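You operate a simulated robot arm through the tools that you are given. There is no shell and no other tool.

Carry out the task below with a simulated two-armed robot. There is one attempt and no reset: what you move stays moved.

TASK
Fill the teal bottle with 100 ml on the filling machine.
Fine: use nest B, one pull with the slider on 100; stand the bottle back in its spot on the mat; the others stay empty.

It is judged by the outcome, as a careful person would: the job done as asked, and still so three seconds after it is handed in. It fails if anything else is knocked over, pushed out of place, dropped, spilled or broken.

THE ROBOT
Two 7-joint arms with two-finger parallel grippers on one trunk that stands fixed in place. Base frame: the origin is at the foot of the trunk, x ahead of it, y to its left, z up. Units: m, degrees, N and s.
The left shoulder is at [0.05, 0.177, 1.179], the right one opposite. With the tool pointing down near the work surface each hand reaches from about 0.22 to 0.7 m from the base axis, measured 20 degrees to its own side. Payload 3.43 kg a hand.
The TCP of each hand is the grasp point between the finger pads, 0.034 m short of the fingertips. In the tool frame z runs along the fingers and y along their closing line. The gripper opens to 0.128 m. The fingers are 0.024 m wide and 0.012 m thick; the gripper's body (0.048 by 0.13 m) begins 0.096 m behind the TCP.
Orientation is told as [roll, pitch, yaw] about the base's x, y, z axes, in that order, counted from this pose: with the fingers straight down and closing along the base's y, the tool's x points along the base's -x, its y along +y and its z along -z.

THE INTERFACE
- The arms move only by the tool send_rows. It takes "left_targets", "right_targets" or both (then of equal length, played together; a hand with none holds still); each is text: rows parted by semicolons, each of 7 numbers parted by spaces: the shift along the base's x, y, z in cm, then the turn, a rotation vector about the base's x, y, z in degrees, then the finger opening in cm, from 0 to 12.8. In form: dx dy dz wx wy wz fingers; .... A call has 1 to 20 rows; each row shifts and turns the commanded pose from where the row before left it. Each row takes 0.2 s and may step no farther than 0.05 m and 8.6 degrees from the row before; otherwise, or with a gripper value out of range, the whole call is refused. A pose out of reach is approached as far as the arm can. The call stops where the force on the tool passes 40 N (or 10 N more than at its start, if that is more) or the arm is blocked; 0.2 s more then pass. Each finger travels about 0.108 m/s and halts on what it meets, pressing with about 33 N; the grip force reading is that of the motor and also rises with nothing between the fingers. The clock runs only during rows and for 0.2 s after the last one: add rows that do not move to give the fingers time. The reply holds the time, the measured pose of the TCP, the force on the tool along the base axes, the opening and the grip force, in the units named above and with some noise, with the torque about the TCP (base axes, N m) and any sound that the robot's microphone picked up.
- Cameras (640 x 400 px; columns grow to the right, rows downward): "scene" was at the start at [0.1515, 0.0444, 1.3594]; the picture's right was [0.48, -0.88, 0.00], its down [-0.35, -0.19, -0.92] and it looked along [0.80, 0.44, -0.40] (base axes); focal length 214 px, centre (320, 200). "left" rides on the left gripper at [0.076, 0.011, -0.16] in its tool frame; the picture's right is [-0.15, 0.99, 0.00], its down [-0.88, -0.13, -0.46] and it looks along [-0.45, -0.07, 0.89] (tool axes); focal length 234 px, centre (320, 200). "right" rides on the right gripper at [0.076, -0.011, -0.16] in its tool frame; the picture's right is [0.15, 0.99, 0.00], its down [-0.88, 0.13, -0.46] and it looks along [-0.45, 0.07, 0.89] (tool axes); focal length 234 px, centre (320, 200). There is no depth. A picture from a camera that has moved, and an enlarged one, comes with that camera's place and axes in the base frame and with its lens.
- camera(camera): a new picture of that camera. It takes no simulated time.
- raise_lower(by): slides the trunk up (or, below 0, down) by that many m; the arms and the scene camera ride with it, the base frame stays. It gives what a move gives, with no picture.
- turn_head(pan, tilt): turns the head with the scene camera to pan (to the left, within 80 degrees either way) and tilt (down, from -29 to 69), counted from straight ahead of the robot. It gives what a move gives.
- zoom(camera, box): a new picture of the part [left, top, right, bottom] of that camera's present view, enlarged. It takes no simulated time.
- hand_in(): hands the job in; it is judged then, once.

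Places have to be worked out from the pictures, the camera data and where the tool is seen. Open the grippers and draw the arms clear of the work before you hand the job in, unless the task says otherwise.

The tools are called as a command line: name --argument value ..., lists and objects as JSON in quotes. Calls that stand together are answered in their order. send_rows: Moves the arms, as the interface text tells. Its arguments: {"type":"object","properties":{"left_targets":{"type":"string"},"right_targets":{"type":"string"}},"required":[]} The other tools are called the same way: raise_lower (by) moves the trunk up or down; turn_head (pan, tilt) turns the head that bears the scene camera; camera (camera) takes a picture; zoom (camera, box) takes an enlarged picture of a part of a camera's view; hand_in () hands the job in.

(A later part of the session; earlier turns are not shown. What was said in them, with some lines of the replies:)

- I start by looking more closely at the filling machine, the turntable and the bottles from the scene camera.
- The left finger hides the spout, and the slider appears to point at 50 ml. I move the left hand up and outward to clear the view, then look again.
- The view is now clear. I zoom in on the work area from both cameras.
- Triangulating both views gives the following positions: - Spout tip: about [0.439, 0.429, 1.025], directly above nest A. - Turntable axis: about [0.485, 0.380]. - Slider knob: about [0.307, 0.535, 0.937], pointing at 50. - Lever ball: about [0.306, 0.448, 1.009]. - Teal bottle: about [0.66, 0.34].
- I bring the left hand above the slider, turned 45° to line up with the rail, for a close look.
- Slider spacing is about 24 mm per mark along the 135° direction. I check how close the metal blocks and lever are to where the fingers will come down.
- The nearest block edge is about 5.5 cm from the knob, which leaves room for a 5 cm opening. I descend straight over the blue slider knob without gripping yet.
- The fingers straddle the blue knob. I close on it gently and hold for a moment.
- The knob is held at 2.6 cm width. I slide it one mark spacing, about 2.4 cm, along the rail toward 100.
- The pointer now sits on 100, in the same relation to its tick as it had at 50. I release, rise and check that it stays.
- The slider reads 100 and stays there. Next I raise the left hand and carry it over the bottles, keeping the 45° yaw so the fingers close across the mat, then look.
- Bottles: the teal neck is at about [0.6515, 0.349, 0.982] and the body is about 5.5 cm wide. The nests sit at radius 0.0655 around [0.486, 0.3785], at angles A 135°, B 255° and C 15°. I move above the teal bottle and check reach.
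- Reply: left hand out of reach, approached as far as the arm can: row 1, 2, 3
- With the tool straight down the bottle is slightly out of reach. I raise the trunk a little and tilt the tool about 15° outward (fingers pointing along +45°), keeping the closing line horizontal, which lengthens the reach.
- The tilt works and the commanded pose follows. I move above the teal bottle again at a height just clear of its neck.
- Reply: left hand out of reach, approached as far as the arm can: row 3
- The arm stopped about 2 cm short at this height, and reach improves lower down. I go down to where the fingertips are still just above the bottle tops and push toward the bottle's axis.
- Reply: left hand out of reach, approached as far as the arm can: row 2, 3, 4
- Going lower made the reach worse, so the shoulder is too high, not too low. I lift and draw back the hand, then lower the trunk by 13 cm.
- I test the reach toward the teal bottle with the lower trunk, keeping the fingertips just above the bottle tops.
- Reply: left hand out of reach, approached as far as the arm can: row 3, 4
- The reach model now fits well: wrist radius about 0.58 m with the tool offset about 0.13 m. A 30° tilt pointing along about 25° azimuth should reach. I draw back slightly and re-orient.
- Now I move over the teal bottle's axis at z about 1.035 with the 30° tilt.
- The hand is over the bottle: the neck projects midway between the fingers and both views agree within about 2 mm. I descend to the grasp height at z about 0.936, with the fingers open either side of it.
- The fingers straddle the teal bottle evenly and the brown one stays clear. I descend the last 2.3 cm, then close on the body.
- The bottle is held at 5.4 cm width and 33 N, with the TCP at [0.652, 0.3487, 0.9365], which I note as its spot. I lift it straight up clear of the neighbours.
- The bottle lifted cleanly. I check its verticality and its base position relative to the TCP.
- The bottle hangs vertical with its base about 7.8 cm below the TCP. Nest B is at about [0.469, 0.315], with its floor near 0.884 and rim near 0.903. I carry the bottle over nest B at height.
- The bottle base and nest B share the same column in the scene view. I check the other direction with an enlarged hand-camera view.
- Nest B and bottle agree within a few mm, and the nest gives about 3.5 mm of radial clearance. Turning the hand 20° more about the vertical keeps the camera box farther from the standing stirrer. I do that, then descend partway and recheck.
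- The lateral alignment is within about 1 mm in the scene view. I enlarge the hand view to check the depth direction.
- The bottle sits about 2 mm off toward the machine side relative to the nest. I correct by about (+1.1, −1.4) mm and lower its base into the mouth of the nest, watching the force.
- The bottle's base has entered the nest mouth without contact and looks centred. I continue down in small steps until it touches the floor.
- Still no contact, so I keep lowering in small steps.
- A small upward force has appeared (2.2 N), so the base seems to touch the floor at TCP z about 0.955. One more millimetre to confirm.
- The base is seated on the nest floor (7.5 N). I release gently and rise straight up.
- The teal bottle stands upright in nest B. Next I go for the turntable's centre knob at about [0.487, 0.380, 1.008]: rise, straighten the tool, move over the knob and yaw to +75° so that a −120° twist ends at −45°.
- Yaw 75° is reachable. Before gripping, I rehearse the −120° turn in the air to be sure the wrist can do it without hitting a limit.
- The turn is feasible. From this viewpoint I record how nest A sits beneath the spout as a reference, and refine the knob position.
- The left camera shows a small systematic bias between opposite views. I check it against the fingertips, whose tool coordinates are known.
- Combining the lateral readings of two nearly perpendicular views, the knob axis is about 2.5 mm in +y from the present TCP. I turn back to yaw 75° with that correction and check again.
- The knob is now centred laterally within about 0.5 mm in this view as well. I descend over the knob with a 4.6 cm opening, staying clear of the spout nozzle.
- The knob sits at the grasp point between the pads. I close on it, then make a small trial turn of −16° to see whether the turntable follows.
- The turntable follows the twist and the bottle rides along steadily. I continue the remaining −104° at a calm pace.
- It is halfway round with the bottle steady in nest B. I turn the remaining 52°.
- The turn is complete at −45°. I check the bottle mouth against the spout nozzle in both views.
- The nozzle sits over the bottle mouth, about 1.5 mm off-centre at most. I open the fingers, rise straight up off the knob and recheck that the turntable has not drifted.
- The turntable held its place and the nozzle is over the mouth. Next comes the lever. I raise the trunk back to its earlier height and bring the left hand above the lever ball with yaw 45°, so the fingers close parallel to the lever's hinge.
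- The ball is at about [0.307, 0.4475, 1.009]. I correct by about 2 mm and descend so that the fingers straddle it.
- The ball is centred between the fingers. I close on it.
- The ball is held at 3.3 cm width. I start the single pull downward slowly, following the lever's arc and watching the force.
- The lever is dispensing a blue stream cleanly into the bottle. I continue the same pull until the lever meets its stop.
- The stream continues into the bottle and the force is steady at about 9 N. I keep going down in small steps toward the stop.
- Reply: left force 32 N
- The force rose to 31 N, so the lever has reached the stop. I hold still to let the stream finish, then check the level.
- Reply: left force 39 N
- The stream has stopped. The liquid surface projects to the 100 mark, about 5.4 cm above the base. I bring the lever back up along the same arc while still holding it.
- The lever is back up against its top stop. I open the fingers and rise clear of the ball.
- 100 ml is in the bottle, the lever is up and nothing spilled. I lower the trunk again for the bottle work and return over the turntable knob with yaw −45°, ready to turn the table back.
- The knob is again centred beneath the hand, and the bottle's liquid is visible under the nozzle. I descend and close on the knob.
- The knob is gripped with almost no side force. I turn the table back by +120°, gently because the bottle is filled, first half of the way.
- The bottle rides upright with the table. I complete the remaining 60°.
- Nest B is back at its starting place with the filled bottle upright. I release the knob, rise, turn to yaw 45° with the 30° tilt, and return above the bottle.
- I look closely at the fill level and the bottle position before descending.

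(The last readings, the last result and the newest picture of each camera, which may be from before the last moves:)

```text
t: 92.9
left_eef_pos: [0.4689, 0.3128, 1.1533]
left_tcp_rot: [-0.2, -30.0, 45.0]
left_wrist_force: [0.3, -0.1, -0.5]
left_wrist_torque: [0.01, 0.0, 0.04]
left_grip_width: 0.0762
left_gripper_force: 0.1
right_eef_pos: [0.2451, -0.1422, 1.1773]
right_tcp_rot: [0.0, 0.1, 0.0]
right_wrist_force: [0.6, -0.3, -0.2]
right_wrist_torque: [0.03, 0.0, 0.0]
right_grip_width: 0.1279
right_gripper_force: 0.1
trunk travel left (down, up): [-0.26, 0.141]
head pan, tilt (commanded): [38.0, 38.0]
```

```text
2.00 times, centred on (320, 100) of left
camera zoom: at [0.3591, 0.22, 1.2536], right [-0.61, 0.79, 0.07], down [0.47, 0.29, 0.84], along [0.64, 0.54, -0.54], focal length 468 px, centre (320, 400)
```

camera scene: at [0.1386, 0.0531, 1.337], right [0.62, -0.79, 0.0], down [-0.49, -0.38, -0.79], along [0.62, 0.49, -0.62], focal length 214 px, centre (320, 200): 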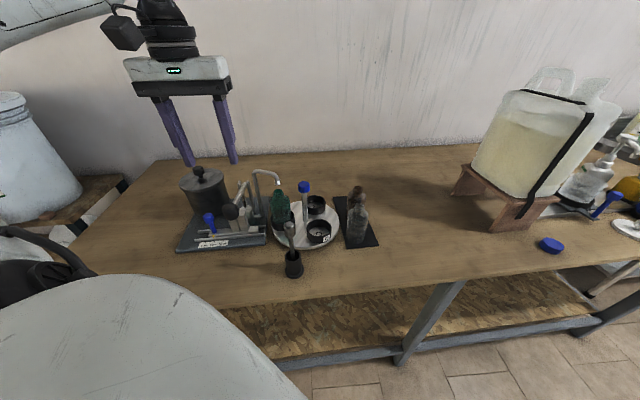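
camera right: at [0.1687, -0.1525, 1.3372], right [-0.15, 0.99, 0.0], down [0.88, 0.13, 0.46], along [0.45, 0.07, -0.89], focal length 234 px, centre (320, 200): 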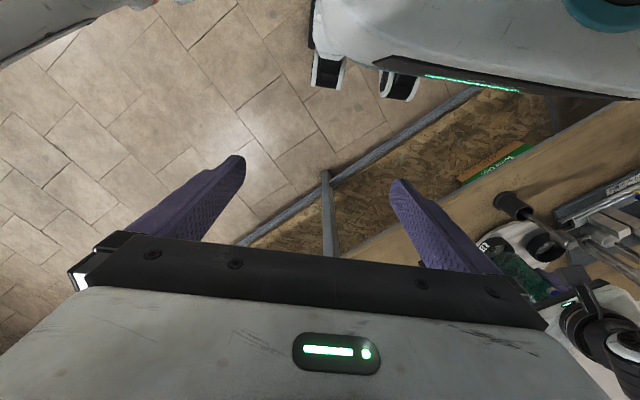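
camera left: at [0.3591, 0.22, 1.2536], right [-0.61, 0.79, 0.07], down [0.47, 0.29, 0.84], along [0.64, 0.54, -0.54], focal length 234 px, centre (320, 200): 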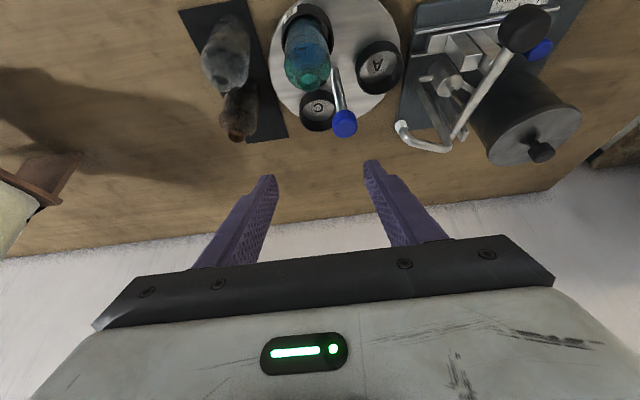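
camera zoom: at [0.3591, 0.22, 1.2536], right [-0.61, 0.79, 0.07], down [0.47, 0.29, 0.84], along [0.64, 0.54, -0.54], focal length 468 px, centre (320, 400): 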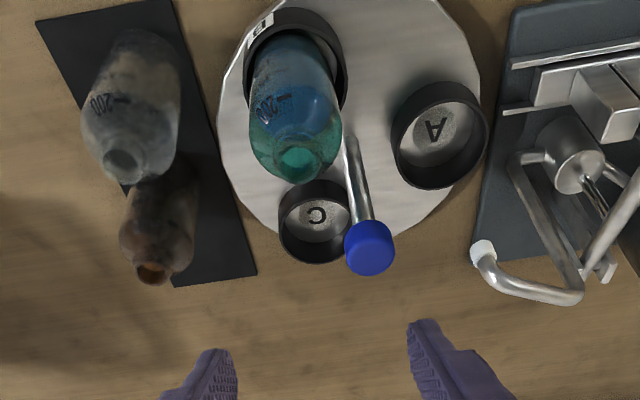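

The level reads 100 ml: the front edge of the surface meets the 100 mark. The bottle is laterally centred under the hand, so I descend to the earlier release pose and close on it.

send_rows --left_targets "0 0 -4 0 0 0 7.6; 0 0 -4 0 0 0 7.6; 0 0 -3.5 0 0 0 7.6; 0 0 -3.5 0 0 0 7.6; 0 0 -2.5 0 0 0 7.6; 0 0 -1.4 0 0 0 7.6; 0 0 -0.9 0 0 0 7.6; 0 0 0 0 0 0 7.6; 0 0 0 0 0 0 7.6"

camera --camera "left"

zoom --camera "scene" --box '[265, 110, 375, 230]'

```text
t: 94.9
left_eef_pos: [0.4689, 0.3131, 0.9543]
left_tcp_rot: [-0.1, -30.1, 45.1]
left_wrist_force: [-0.8, -0.5, 0.4]
left_wrist_torque: [0.03, 0.03, 0.03]
left_grip_width: 0.0759
left_gripper_force: 0.1
right_eef_pos: [0.2441, -0.1424, 1.1783]
right_tcp_rot: [0.0, 0.0, 0.1]
right_wrist_force: [-0.8, -0.5, 0.9]
right_wrist_torque: [-0.01, 0.01, 0.02]
right_grip_width: 0.128
right_gripper_force: 0.0
trunk travel left (down, up): [-0.26, 0.141]
head pan, tilt (commanded): [38.0, 38.0]
```

```text
taken
camera left: at [0.3588, 0.2205, 1.0545], right [-0.61, 0.79, 0.07], down [0.47, 0.29, 0.84], along [0.64, 0.54, -0.54], focal length 234 px, centre (320, 200)
```

left: 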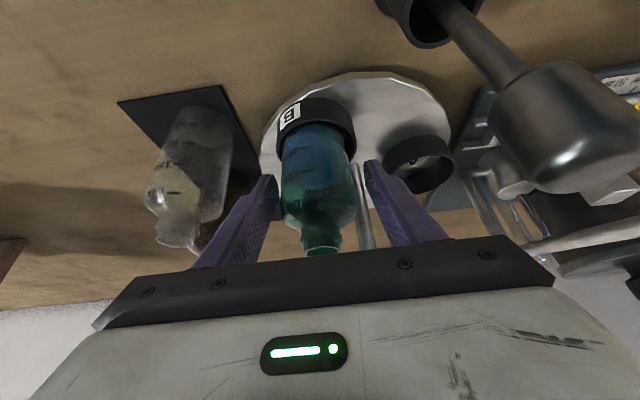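

```text
3.33 times, centred on (320, 170) of scene
camera zoom: at [0.1385, 0.053, 1.247], right [0.62, -0.79, 0.0], down [-0.49, -0.38, -0.79], along [0.62, 0.49, -0.62], focal length 715 px, centre (320, 300)
```

zoom: 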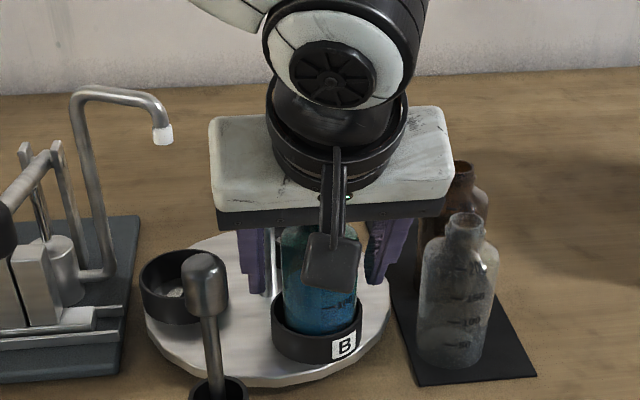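

The bottle is between the fingers just as before. I close on it gently and then lift straight out of the nest.

send_rows --left_targets "0 0 0 0 0 0 6.8; 0 0 0 0 0 0 6.2; 0 0 0 0 0 0 5.6; 0 0 0 0 0 0 5.0; 0 0 0 0 0 0 5.0; 0 0 0 0 0 0 5.0"

send_rows --left_targets "0 0 0.4 0 0 0 5; 0 0 0.8 0 0 0 5; 0 0 1.2 0 0 0 5; 0 0 1.8 0 0 0 5; 0 0 2 0 0 0 5; 0 0 2 0 0 0 5; 0 0 2 0 0 0 5; 0 0 2 0 0 0 5; 0 0 1.5 0 0 0 5; 0 0 0.8 0 0 0 5; 0 0 0 0 0 0 5"

zoom --camera "scene" --box '[240, 80, 390, 230]'

camera --camera "left"

```text
t: 96.3
left_eef_pos: [0.4684, 0.3138, 0.9546]
left_tcp_rot: [-0.1, -30.1, 45.0]
left_wrist_force: [-0.4, 0.2, 0.6]
left_wrist_torque: [0.01, 0.05, 0.0]
left_grip_width: 0.0545
left_gripper_force: 33.0
right_eef_pos: [0.2448, -0.1431, 1.1783]
right_tcp_rot: [0.0, 0.0, 0.0]
right_wrist_force: [-0.1, -0.5, -0.8]
right_wrist_torque: [-0.01, -0.05, -0.01]
right_grip_width: 0.128
right_gripper_force: 0.0
trunk travel left (down, up): [-0.26, 0.141]
head pan, tilt (commanded): [38.0, 38.0]
```

```text
t: 98.7
left_eef_pos: [0.4696, 0.3129, 1.0991]
left_tcp_rot: [-0.1, -30.1, 45.0]
left_wrist_force: [-0.9, -0.3, -1.5]
left_wrist_torque: [0.01, 0.03, 0.0]
left_grip_width: 0.0546
left_gripper_force: 33.1
right_eef_pos: [0.2446, -0.142, 1.1781]
right_tcp_rot: [0.0, 0.0, 0.0]
right_wrist_force: [-0.2, -0.8, -0.4]
right_wrist_torque: [0.02, -0.01, 0.0]
right_grip_width: 0.1281
right_gripper_force: 0.1
trunk travel left (down, up): [-0.26, 0.141]
head pan, tilt (commanded): [38.0, 38.0]
```

```text
2.67 times, centred on (315, 155) of scene
camera zoom: at [0.1386, 0.0531, 1.247], right [0.62, -0.79, 0.0], down [-0.49, -0.38, -0.79], along [0.62, 0.49, -0.62], focal length 572 px, centre (333, 320)
```

zoom: 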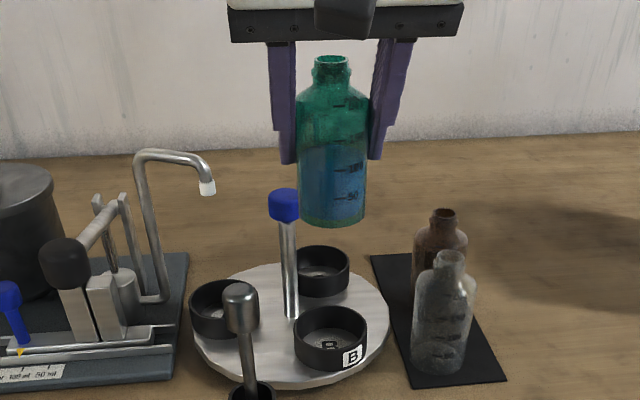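

```text
taken
camera left: at [0.3594, 0.2198, 1.2001], right [-0.61, 0.79, 0.07], down [0.47, 0.29, 0.84], along [0.64, 0.54, -0.54], focal length 234 px, centre (320, 200)
```

left: 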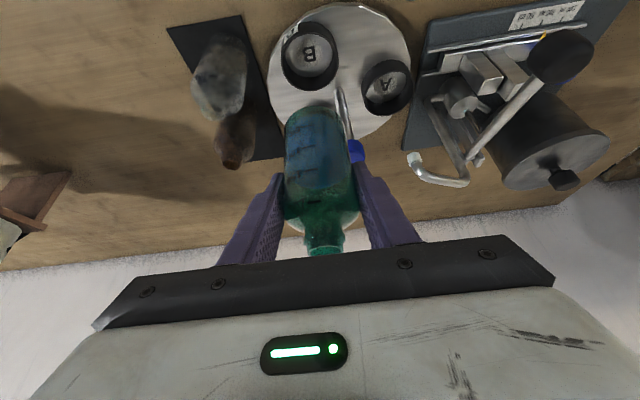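

The bottle is held upright with the liquid inside. I turn the wrist back to yaw 25° and carry it slowly back above its spot on the mat.

send_rows --left_targets "0 0 0 0 0 -4 5; 0 0 0 0 0 -6 5; 0 0 0 0 0 -6 5; 0 0 0 0 0 -4 5; 0.9 0.18 0 0 0 0 5; 1.7 0.34 -0.1 0 0 0 5; 2 0.4 -0.1 0 0 0 5; 2 0.4 -0.1 0 0 0 5; 2 0.4 -0.1 0 0 0 5; 2 0.4 -0.1 0 0 0 5; 2 0.4 -0.1 0 0 0 5; 2 0.4 -0.1 0 0 0 5; 1.8 0.36 -0.1 0 0 0 5; 1.2 0.22 -0.1 0 0 0 5; 0.64 0.12 -0.1 0 0 0 5; 0 0 0 0 0 0 5; 0 0 0 0 0 0 5"

camera --camera "left"

zoom --camera "scene" --box '[280, 60, 420, 230]'

```text
t: 102.3
left_eef_pos: [0.6512, 0.3494, 1.0895]
left_tcp_rot: [-0.1, -30.1, 24.9]
left_wrist_force: [-0.8, -0.2, -1.8]
left_wrist_torque: [0.0, 0.0, 0.0]
left_grip_width: 0.0543
left_gripper_force: 33.4
right_eef_pos: [0.2448, -0.1409, 1.1777]
right_tcp_rot: [-0.1, 0.0, 0.0]
right_wrist_force: [-0.7, -0.5, 0.1]
right_wrist_torque: [0.01, -0.03, -0.05]
right_grip_width: 0.1281
right_gripper_force: 0.1
trunk travel left (down, up): [-0.26, 0.141]
head pan, tilt (commanded): [38.0, 38.0]
```

```text
taken
camera left: at [0.5158, 0.2998, 1.1901], right [-0.3, 0.95, 0.07], down [0.54, 0.11, 0.84], along [0.79, 0.29, -0.54], focal length 234 px, centre (320, 200)
```

left: 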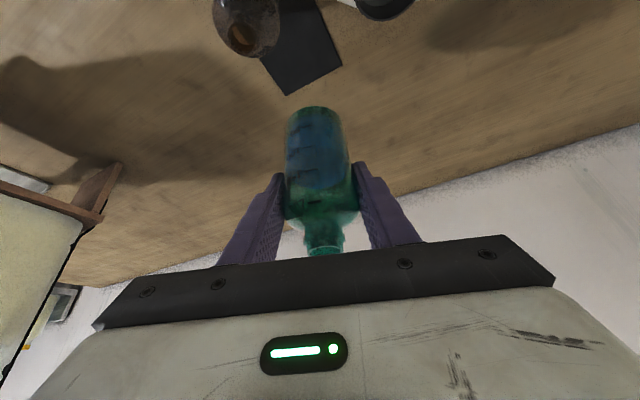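

```text
2.35 times, centred on (350, 145) of scene
camera zoom: at [0.1386, 0.0531, 1.247], right [0.62, -0.79, 0.0], down [-0.49, -0.38, -0.79], along [0.62, 0.49, -0.62], focal length 505 px, centre (249, 329)
```

zoom: 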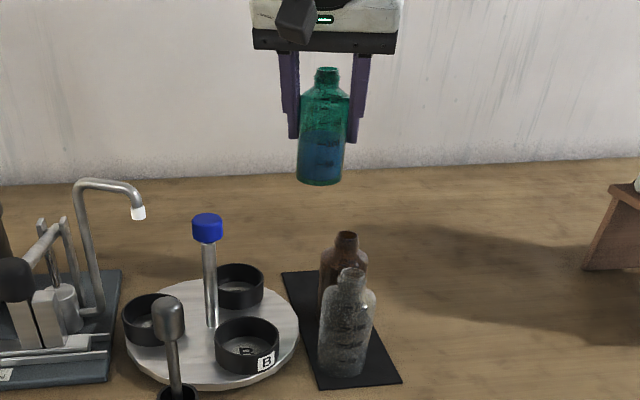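

The view matches the picture from right after I first lifted it, so the bottle is over its original spot. I lower it straight down, stopping about 1 cm above the mat.

send_rows --left_targets "0 0 -1 0 0 0 5; 0 0 -2 0 0 0 5; 0 0 -2.2 0 0 0 5; 0 0 -2.2 0 0 0 5; 0 0 -2.2 0 0 0 5; 0 0 -2 0 0 0 5; 0 0 -1.6 0 0 0 5; 0 0 -1.0 0 0 0 5; 0 0 0 0 0 0 5"

camera --camera "left"

zoom --camera "scene" --box '[280, 85, 420, 230]'

```text
t: 104.3
left_eef_pos: [0.6509, 0.3496, 0.9478]
left_tcp_rot: [-0.1, -30.0, 25.0]
left_wrist_force: [0.7, -0.4, -1.2]
left_wrist_torque: [0.03, -0.02, -0.04]
left_grip_width: 0.0544
left_gripper_force: 33.1
right_eef_pos: [0.2448, -0.1417, 1.1768]
right_tcp_rot: [0.0, 0.0, 0.0]
right_wrist_force: [-0.4, 0.5, 0.3]
right_wrist_torque: [0.02, 0.02, -0.01]
right_grip_width: 0.128
right_gripper_force: 0.1
trunk travel left (down, up): [-0.26, 0.141]
head pan, tilt (commanded): [38.0, 38.0]
```

```text
taken
camera left: at [0.5156, 0.2999, 1.048], right [-0.3, 0.95, 0.07], down [0.54, 0.11, 0.84], along [0.79, 0.29, -0.54], focal length 234 px, centre (320, 200)
```

left: 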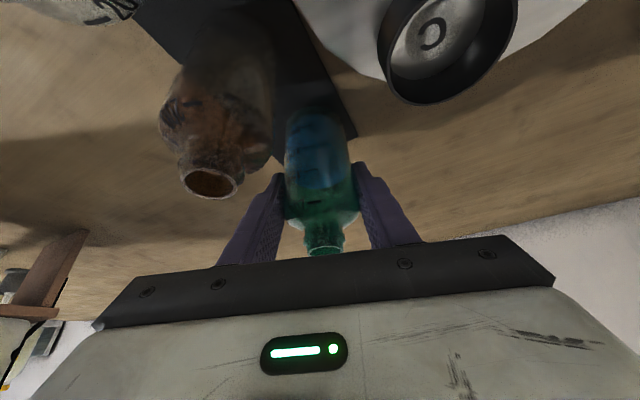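

```text
2.76 times, centred on (350, 158) of scene
camera zoom: at [0.1386, 0.0531, 1.247], right [0.62, -0.79, 0.0], down [-0.49, -0.38, -0.79], along [0.62, 0.49, -0.62], focal length 592 px, centre (237, 317)
```

zoom: 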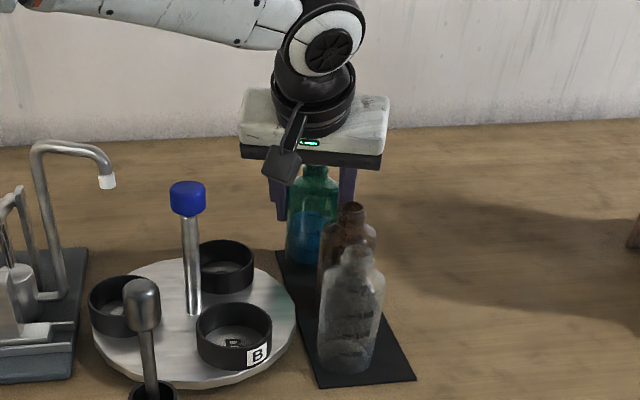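

About 1.1 cm remain. I lower in small steps until contact shows in the force.

send_rows --left_targets "0 0 -0.4 0 0 0 5; 0 0 -0.3 0 0 0 5; 0 0 -0.2 0 0 0 5; 0 0 0 0 0 0 5"

send_rows --left_targets "0 0 -0.1 0 0 0 5; 0 0 -0.1 0 0 0 5; 0 0 0 0 0 0 5"

```text
t: 105.3
left_eef_pos: [0.651, 0.3497, 0.9383]
left_tcp_rot: [-0.1, -30.2, 25.0]
left_wrist_force: [0.2, -0.6, -2.0]
left_wrist_torque: [0.03, 0.01, -0.02]
left_grip_width: 0.0546
left_gripper_force: 33.5
right_eef_pos: [0.2444, -0.1426, 1.1773]
right_tcp_rot: [0.1, 0.1, 0.0]
right_wrist_force: [-0.2, 0.2, 0.0]
right_wrist_torque: [-0.01, 0.02, 0.02]
right_grip_width: 0.1281
right_gripper_force: 0.0
trunk travel left (down, up): [-0.26, 0.141]
head pan, tilt (commanded): [38.0, 38.0]
```

```text
t: 106.1
left_eef_pos: [0.6511, 0.3501, 0.9371]
left_tcp_rot: [-0.1, -30.1, 25.1]
left_wrist_force: [0.3, 0.6, -1.7]
left_wrist_torque: [-0.02, 0.01, -0.01]
left_grip_width: 0.0545
left_gripper_force: 33.2
right_eef_pos: [0.2449, -0.143, 1.1786]
right_tcp_rot: [0.0, -0.1, 0.0]
right_wrist_force: [-0.3, 1.0, -0.8]
right_wrist_torque: [0.01, 0.01, 0.0]
right_grip_width: 0.1279
right_gripper_force: 0.0
trunk travel left (down, up): [-0.26, 0.141]
head pan, tilt (commanded): [38.0, 38.0]
```

No contact yet at 0.937, so I lower millimetre by millimetre.

send_rows --left_targets "0 0 -0.1 0 0 0 5; 0 0 0 0 0 0 5"

send_rows --left_targets "0 0 -0.1 0 0 0 5; 0 0 0 0 0 0 5"

```text
t: 106.7
left_eef_pos: [0.6512, 0.3507, 0.9354]
left_tcp_rot: [-0.1, -30.2, 24.9]
left_wrist_force: [-0.7, -1.0, -1.1]
left_wrist_torque: [0.02, 0.03, 0.01]
left_grip_width: 0.0544
left_gripper_force: 33.0
right_eef_pos: [0.2456, -0.1419, 1.1777]
right_tcp_rot: [0.0, -0.1, 0.0]
right_wrist_force: [0.4, -0.6, -0.9]
right_wrist_torque: [-0.04, 0.0, -0.01]
right_grip_width: 0.1281
right_gripper_force: 0.0
trunk travel left (down, up): [-0.26, 0.141]
head pan, tilt (commanded): [38.0, 38.0]
```

```text
t: 107.3
left_eef_pos: [0.6527, 0.3503, 0.9351]
left_tcp_rot: [-0.1, -30.1, 25.0]
left_wrist_force: [-0.8, -0.3, 1.7]
left_wrist_torque: [0.04, 0.06, -0.01]
left_grip_width: 0.0545
left_gripper_force: 33.2
right_eef_pos: [0.245, -0.1428, 1.1785]
right_tcp_rot: [0.0, 0.0, 0.0]
right_wrist_force: [-0.1, 0.9, -0.1]
right_wrist_torque: [0.01, 0.01, 0.01]
right_grip_width: 0.1281
right_gripper_force: 0.0
trunk travel left (down, up): [-0.26, 0.141]
head pan, tilt (commanded): [38.0, 38.0]
```

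The load went from −1.5 N to +1.7 N, so the base is touching the mat. I confirm with half a millimetre more.

send_rows --left_targets "0 0 -0.07 0 0 0 5; 0 0 0 0 0 0 5"

zoom --camera "scene" --box '[300, 100, 400, 220]'

```text
t: 107.9
left_eef_pos: [0.6519, 0.3492, 0.9357]
left_tcp_rot: [-0.3, -30.1, 25.1]
left_wrist_force: [0.2, 0.3, 4.1]
left_wrist_torque: [0.07, 0.1, -0.01]
left_grip_width: 0.0548
left_gripper_force: 33.2
right_eef_pos: [0.245, -0.1414, 1.1778]
right_tcp_rot: [0.2, 0.0, 0.0]
right_wrist_force: [0.0, -0.2, -0.4]
right_wrist_torque: [-0.01, 0.03, -0.01]
right_grip_width: 0.1278
right_gripper_force: 0.0
trunk travel left (down, up): [-0.26, 0.141]
head pan, tilt (commanded): [38.0, 38.0]
```

```text
3.33 times, centred on (350, 160) of scene
camera zoom: at [0.1381, 0.0529, 1.2472], right [0.62, -0.79, 0.0], down [-0.48, -0.38, -0.79], along [0.62, 0.49, -0.62], focal length 715 px, centre (220, 333)
```

zoom: 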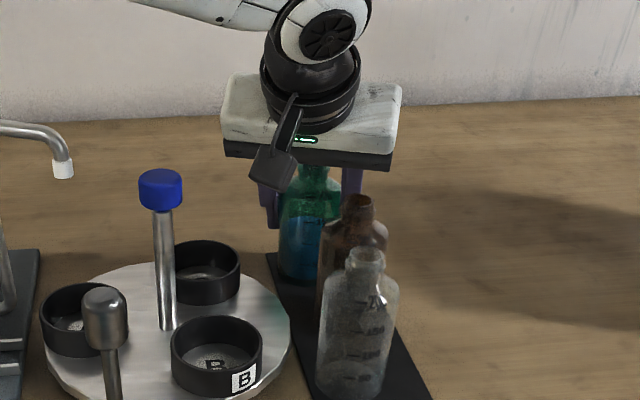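

The bottle stands on the mat at [0.652, 0.349]. I open the fingers slowly and then rise straight up.

send_rows --left_targets "0 0 0.1 0 0 0 5.8; 0 0 0 0 0 0 6.6; 0 0 0 0 0 0 7.4; 0 0 0 0 0 0 8.2; 0 0 0 0 0 0 8.2; 0 0 1.0 0 0 0 8.2; 0 0 1.5 0 0 0 8.2; 0 0 2 0 0 0 8.2; 0 0 2.5 0 0 0 8.2; 0 0 2.5 0 0 0 8.2; 0 0 2.5 0 0 0 8.2; 0 0 0 0 0 0 8.2"

camera --camera "left"

zoom --camera "scene" --box '[260, 65, 420, 230]'

```text
t: 110.5
left_eef_pos: [0.6505, 0.3502, 1.0545]
left_tcp_rot: [-0.1, -30.1, 25.0]
left_wrist_force: [-0.2, 1.1, 0.1]
left_wrist_torque: [0.02, -0.03, -0.02]
left_grip_width: 0.0818
left_gripper_force: 0.1
right_eef_pos: [0.2437, -0.1423, 1.1778]
right_tcp_rot: [0.0, 0.0, 0.0]
right_wrist_force: [0.3, 0.3, -0.2]
right_wrist_torque: [0.0, 0.03, -0.02]
right_grip_width: 0.1277
right_gripper_force: 0.1
trunk travel left (down, up): [-0.26, 0.141]
head pan, tilt (commanded): [38.0, 38.0]
```

```text
taken
camera left: at [0.5153, 0.3002, 1.1553], right [-0.3, 0.95, 0.07], down [0.54, 0.11, 0.84], along [0.79, 0.29, -0.54], focal length 234 px, centre (320, 200)
```

left: 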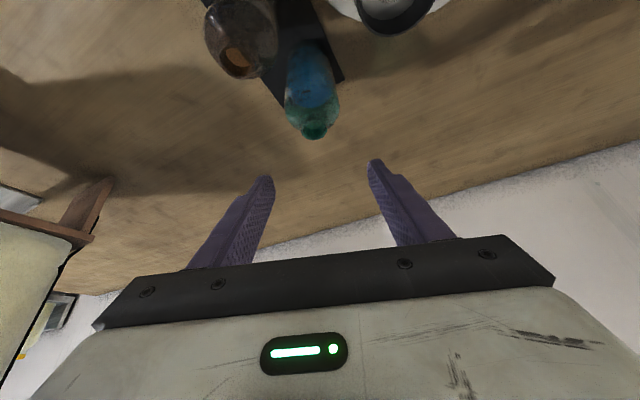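

```text
2.42 times, centred on (340, 148) of scene
camera zoom: at [0.1386, 0.0531, 1.247], right [0.62, -0.79, 0.0], down [-0.49, -0.38, -0.79], along [0.62, 0.49, -0.62], focal length 520 px, centre (272, 327)
```

zoom: 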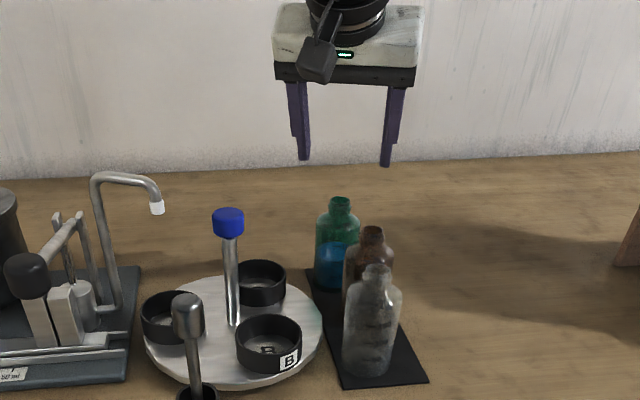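

The filled bottle stands upright on its spot, alongside the untouched brown and clear ones. I withdraw the hand upward and back, then straighten it.

send_rows --left_targets "-0.5 0 2.5 0 0 0 8.2; -0.8 0 2.5 0 0 0 8.2; -1.2 0 2.5 0 0 0 8.2; -2.5 0 2.5 0 0 0 8.2; -3 0 2.5 0 0 0 8.2; -3 0.3 2 -3.17 6.8 0 8.2; -3 0.3 2 -3.17 6.8 0 8.2; -3 0.5 0 -3.17 6.8 0 8.2; -3 0.5 0 -3.17 6.8 0 8.2; -3 0.5 0 0 0 -6.25 8.2; -3 0.5 0 0 0 -6.25 8.2; -3 0.5 0 0 0 -6.25 8.2; -3 0.5 0 0 0 -6.25 8.2; 0 0 0 0 0 0 12.8; 0 0 0 0 0 0 12.8"

zoom --camera "scene" --box '[260, 65, 440, 225]'

camera --camera "scene"

```text
t: 113.7
left_eef_pos: [0.3303, 0.3849, 1.22]
left_tcp_rot: [-0.2, -0.1, 0.0]
left_wrist_force: [0.0, -0.2, -0.3]
left_wrist_torque: [-0.01, -0.01, -0.01]
left_grip_width: 0.128
left_gripper_force: 0.1
right_eef_pos: [0.2459, -0.141, 1.1775]
right_tcp_rot: [0.0, 0.0, 0.0]
right_wrist_force: [-0.1, 0.2, -0.5]
right_wrist_torque: [0.0, 0.02, -0.02]
right_grip_width: 0.1278
right_gripper_force: 0.0
trunk travel left (down, up): [-0.26, 0.141]
head pan, tilt (commanded): [38.0, 38.0]
```

```text
2.50 times, centred on (350, 145) of scene
camera zoom: at [0.1385, 0.053, 1.2471], right [0.62, -0.79, 0.0], down [-0.49, -0.38, -0.79], along [0.62, 0.49, -0.62], focal length 536 px, centre (245, 338)
```

zoom: 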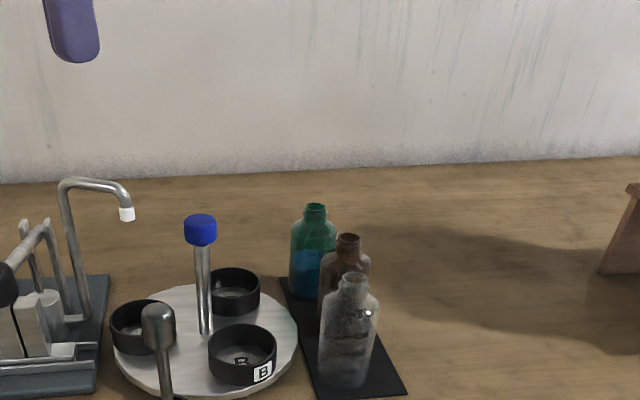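

```text
taken
camera scene: at [0.1385, 0.053, 1.2471], right [0.62, -0.79, 0.0], down [-0.49, -0.38, -0.79], along [0.62, 0.49, -0.62], focal length 214 px, centre (320, 200)
```

scene: 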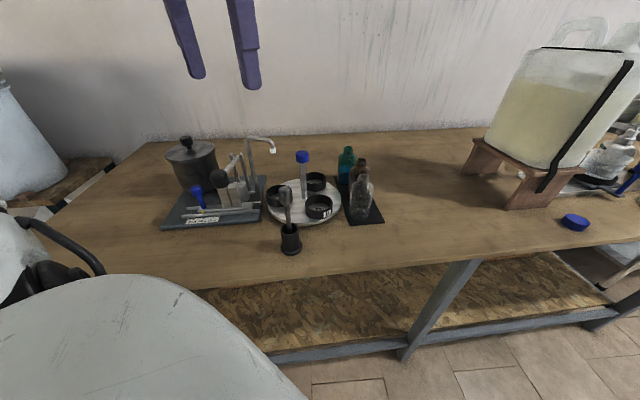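

The teal bottle's neck appears at the same pixel as in the picture before I picked it up, and everything else is unchanged. I raise the trunk to its starting height, draw the left hand clear of the work, and take a last look.

raise_lower --by 0.09

send_rows --left_targets "-2 3 0 0 0 0 12.8; -2 3 0 0 0 0 12.8; -2 3 0 0 0 0 12.8; -2 3 0 0 0 0 12.8; 0 0 0 0 0 0 12.8; 0 0 0 0 0 0 12.8; 0 0 0 0 0 0 12.8; 0 0 0 0 0 0 12.8"

camera --camera "scene"

zoom --camera "scene" --box '[260, 165, 400, 285]'

zoom --camera "scene" --box '[170, 155, 290, 260]'

```text
t: 114.9
left_eef_pos: [0.3324, 0.3861, 1.3104]
left_tcp_rot: [-0.1, -0.2, 0.0]
left_wrist_force: [0.3, -0.6, -0.5]
left_wrist_torque: [0.0, 0.03, 0.02]
left_grip_width: 0.1279
left_gripper_force: 0.0
right_eef_pos: [0.245, -0.1424, 1.267]
right_tcp_rot: [0.0, 0.1, -0.1]
right_wrist_force: [0.3, 0.5, -0.4]
right_wrist_torque: [-0.03, 0.01, 0.03]
right_grip_width: 0.1279
right_gripper_force: 0.1
trunk travel left (down, up): [-0.35, 0.051]
head pan, tilt (commanded): [38.0, 38.0]
```

```text
t: 116.7
left_eef_pos: [0.2507, 0.5069, 1.3107]
left_tcp_rot: [-0.2, -0.2, 0.1]
left_wrist_force: [0.5, 0.6, 0.5]
left_wrist_torque: [0.01, 0.01, 0.01]
left_grip_width: 0.1283
left_gripper_force: 0.1
right_eef_pos: [0.2453, -0.1422, 1.268]
right_tcp_rot: [0.1, -0.1, 0.0]
right_wrist_force: [-0.1, -0.3, -0.1]
right_wrist_torque: [0.02, -0.01, -0.01]
right_grip_width: 0.1282
right_gripper_force: 0.0
trunk travel left (down, up): [-0.35, 0.051]
head pan, tilt (commanded): [38.0, 38.0]
```

```text
taken
camera scene: at [0.1385, 0.0531, 1.337], right [0.62, -0.79, 0.0], down [-0.49, -0.38, -0.79], along [0.62, 0.49, -0.62], focal length 214 px, centre (320, 200)
```

scene: 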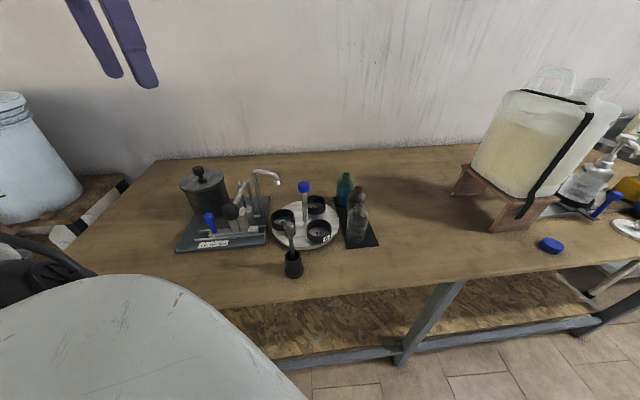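

```text
3.33 times, centred on (330, 225) of scene
camera zoom: at [0.1385, 0.0531, 1.337], right [0.62, -0.79, 0.0], down [-0.49, -0.38, -0.79], along [0.62, 0.49, -0.62], focal length 715 px, centre (287, 117)
```

zoom: 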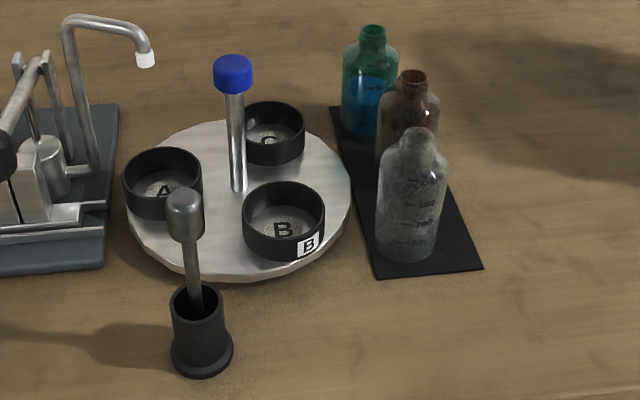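

```text
3.81 times, centred on (230, 208) of scene
camera zoom: at [0.1385, 0.0531, 1.337], right [0.62, -0.79, 0.0], down [-0.49, -0.38, -0.79], along [0.62, 0.49, -0.62], focal length 817 px, centre (663, 171)
```

zoom: 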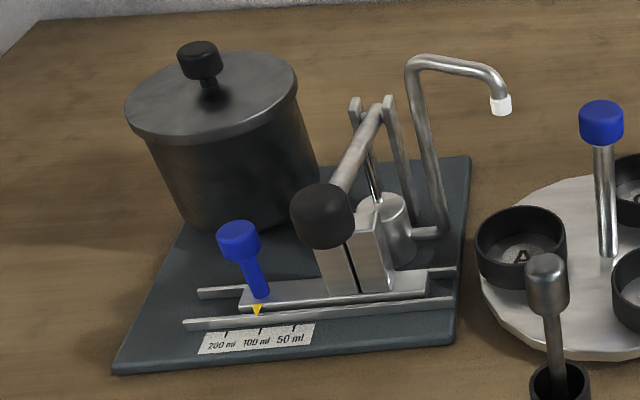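

The filled teal bottle is back in its spot, and the brown and clear bottles are empty and untouched. The slider is on 100, the lever is up and both hands are clear with grippers open. I hand in the job.

hand_in

```text
The job is handed in.
```

The teal bottle now holds 100 ml and stands back in its spot on the mat. I filled it in nest B with one pull of the lever, with the slider on 100. The level reads on the bottle's 100 mark.

The brown and clear bottles are still empty and were not moved, and I saw no spill. I turned the turntable back to where it started, so nest A is under the spout again. The lever is up and the slider is still on 100. Both hands are open and clear of the work.
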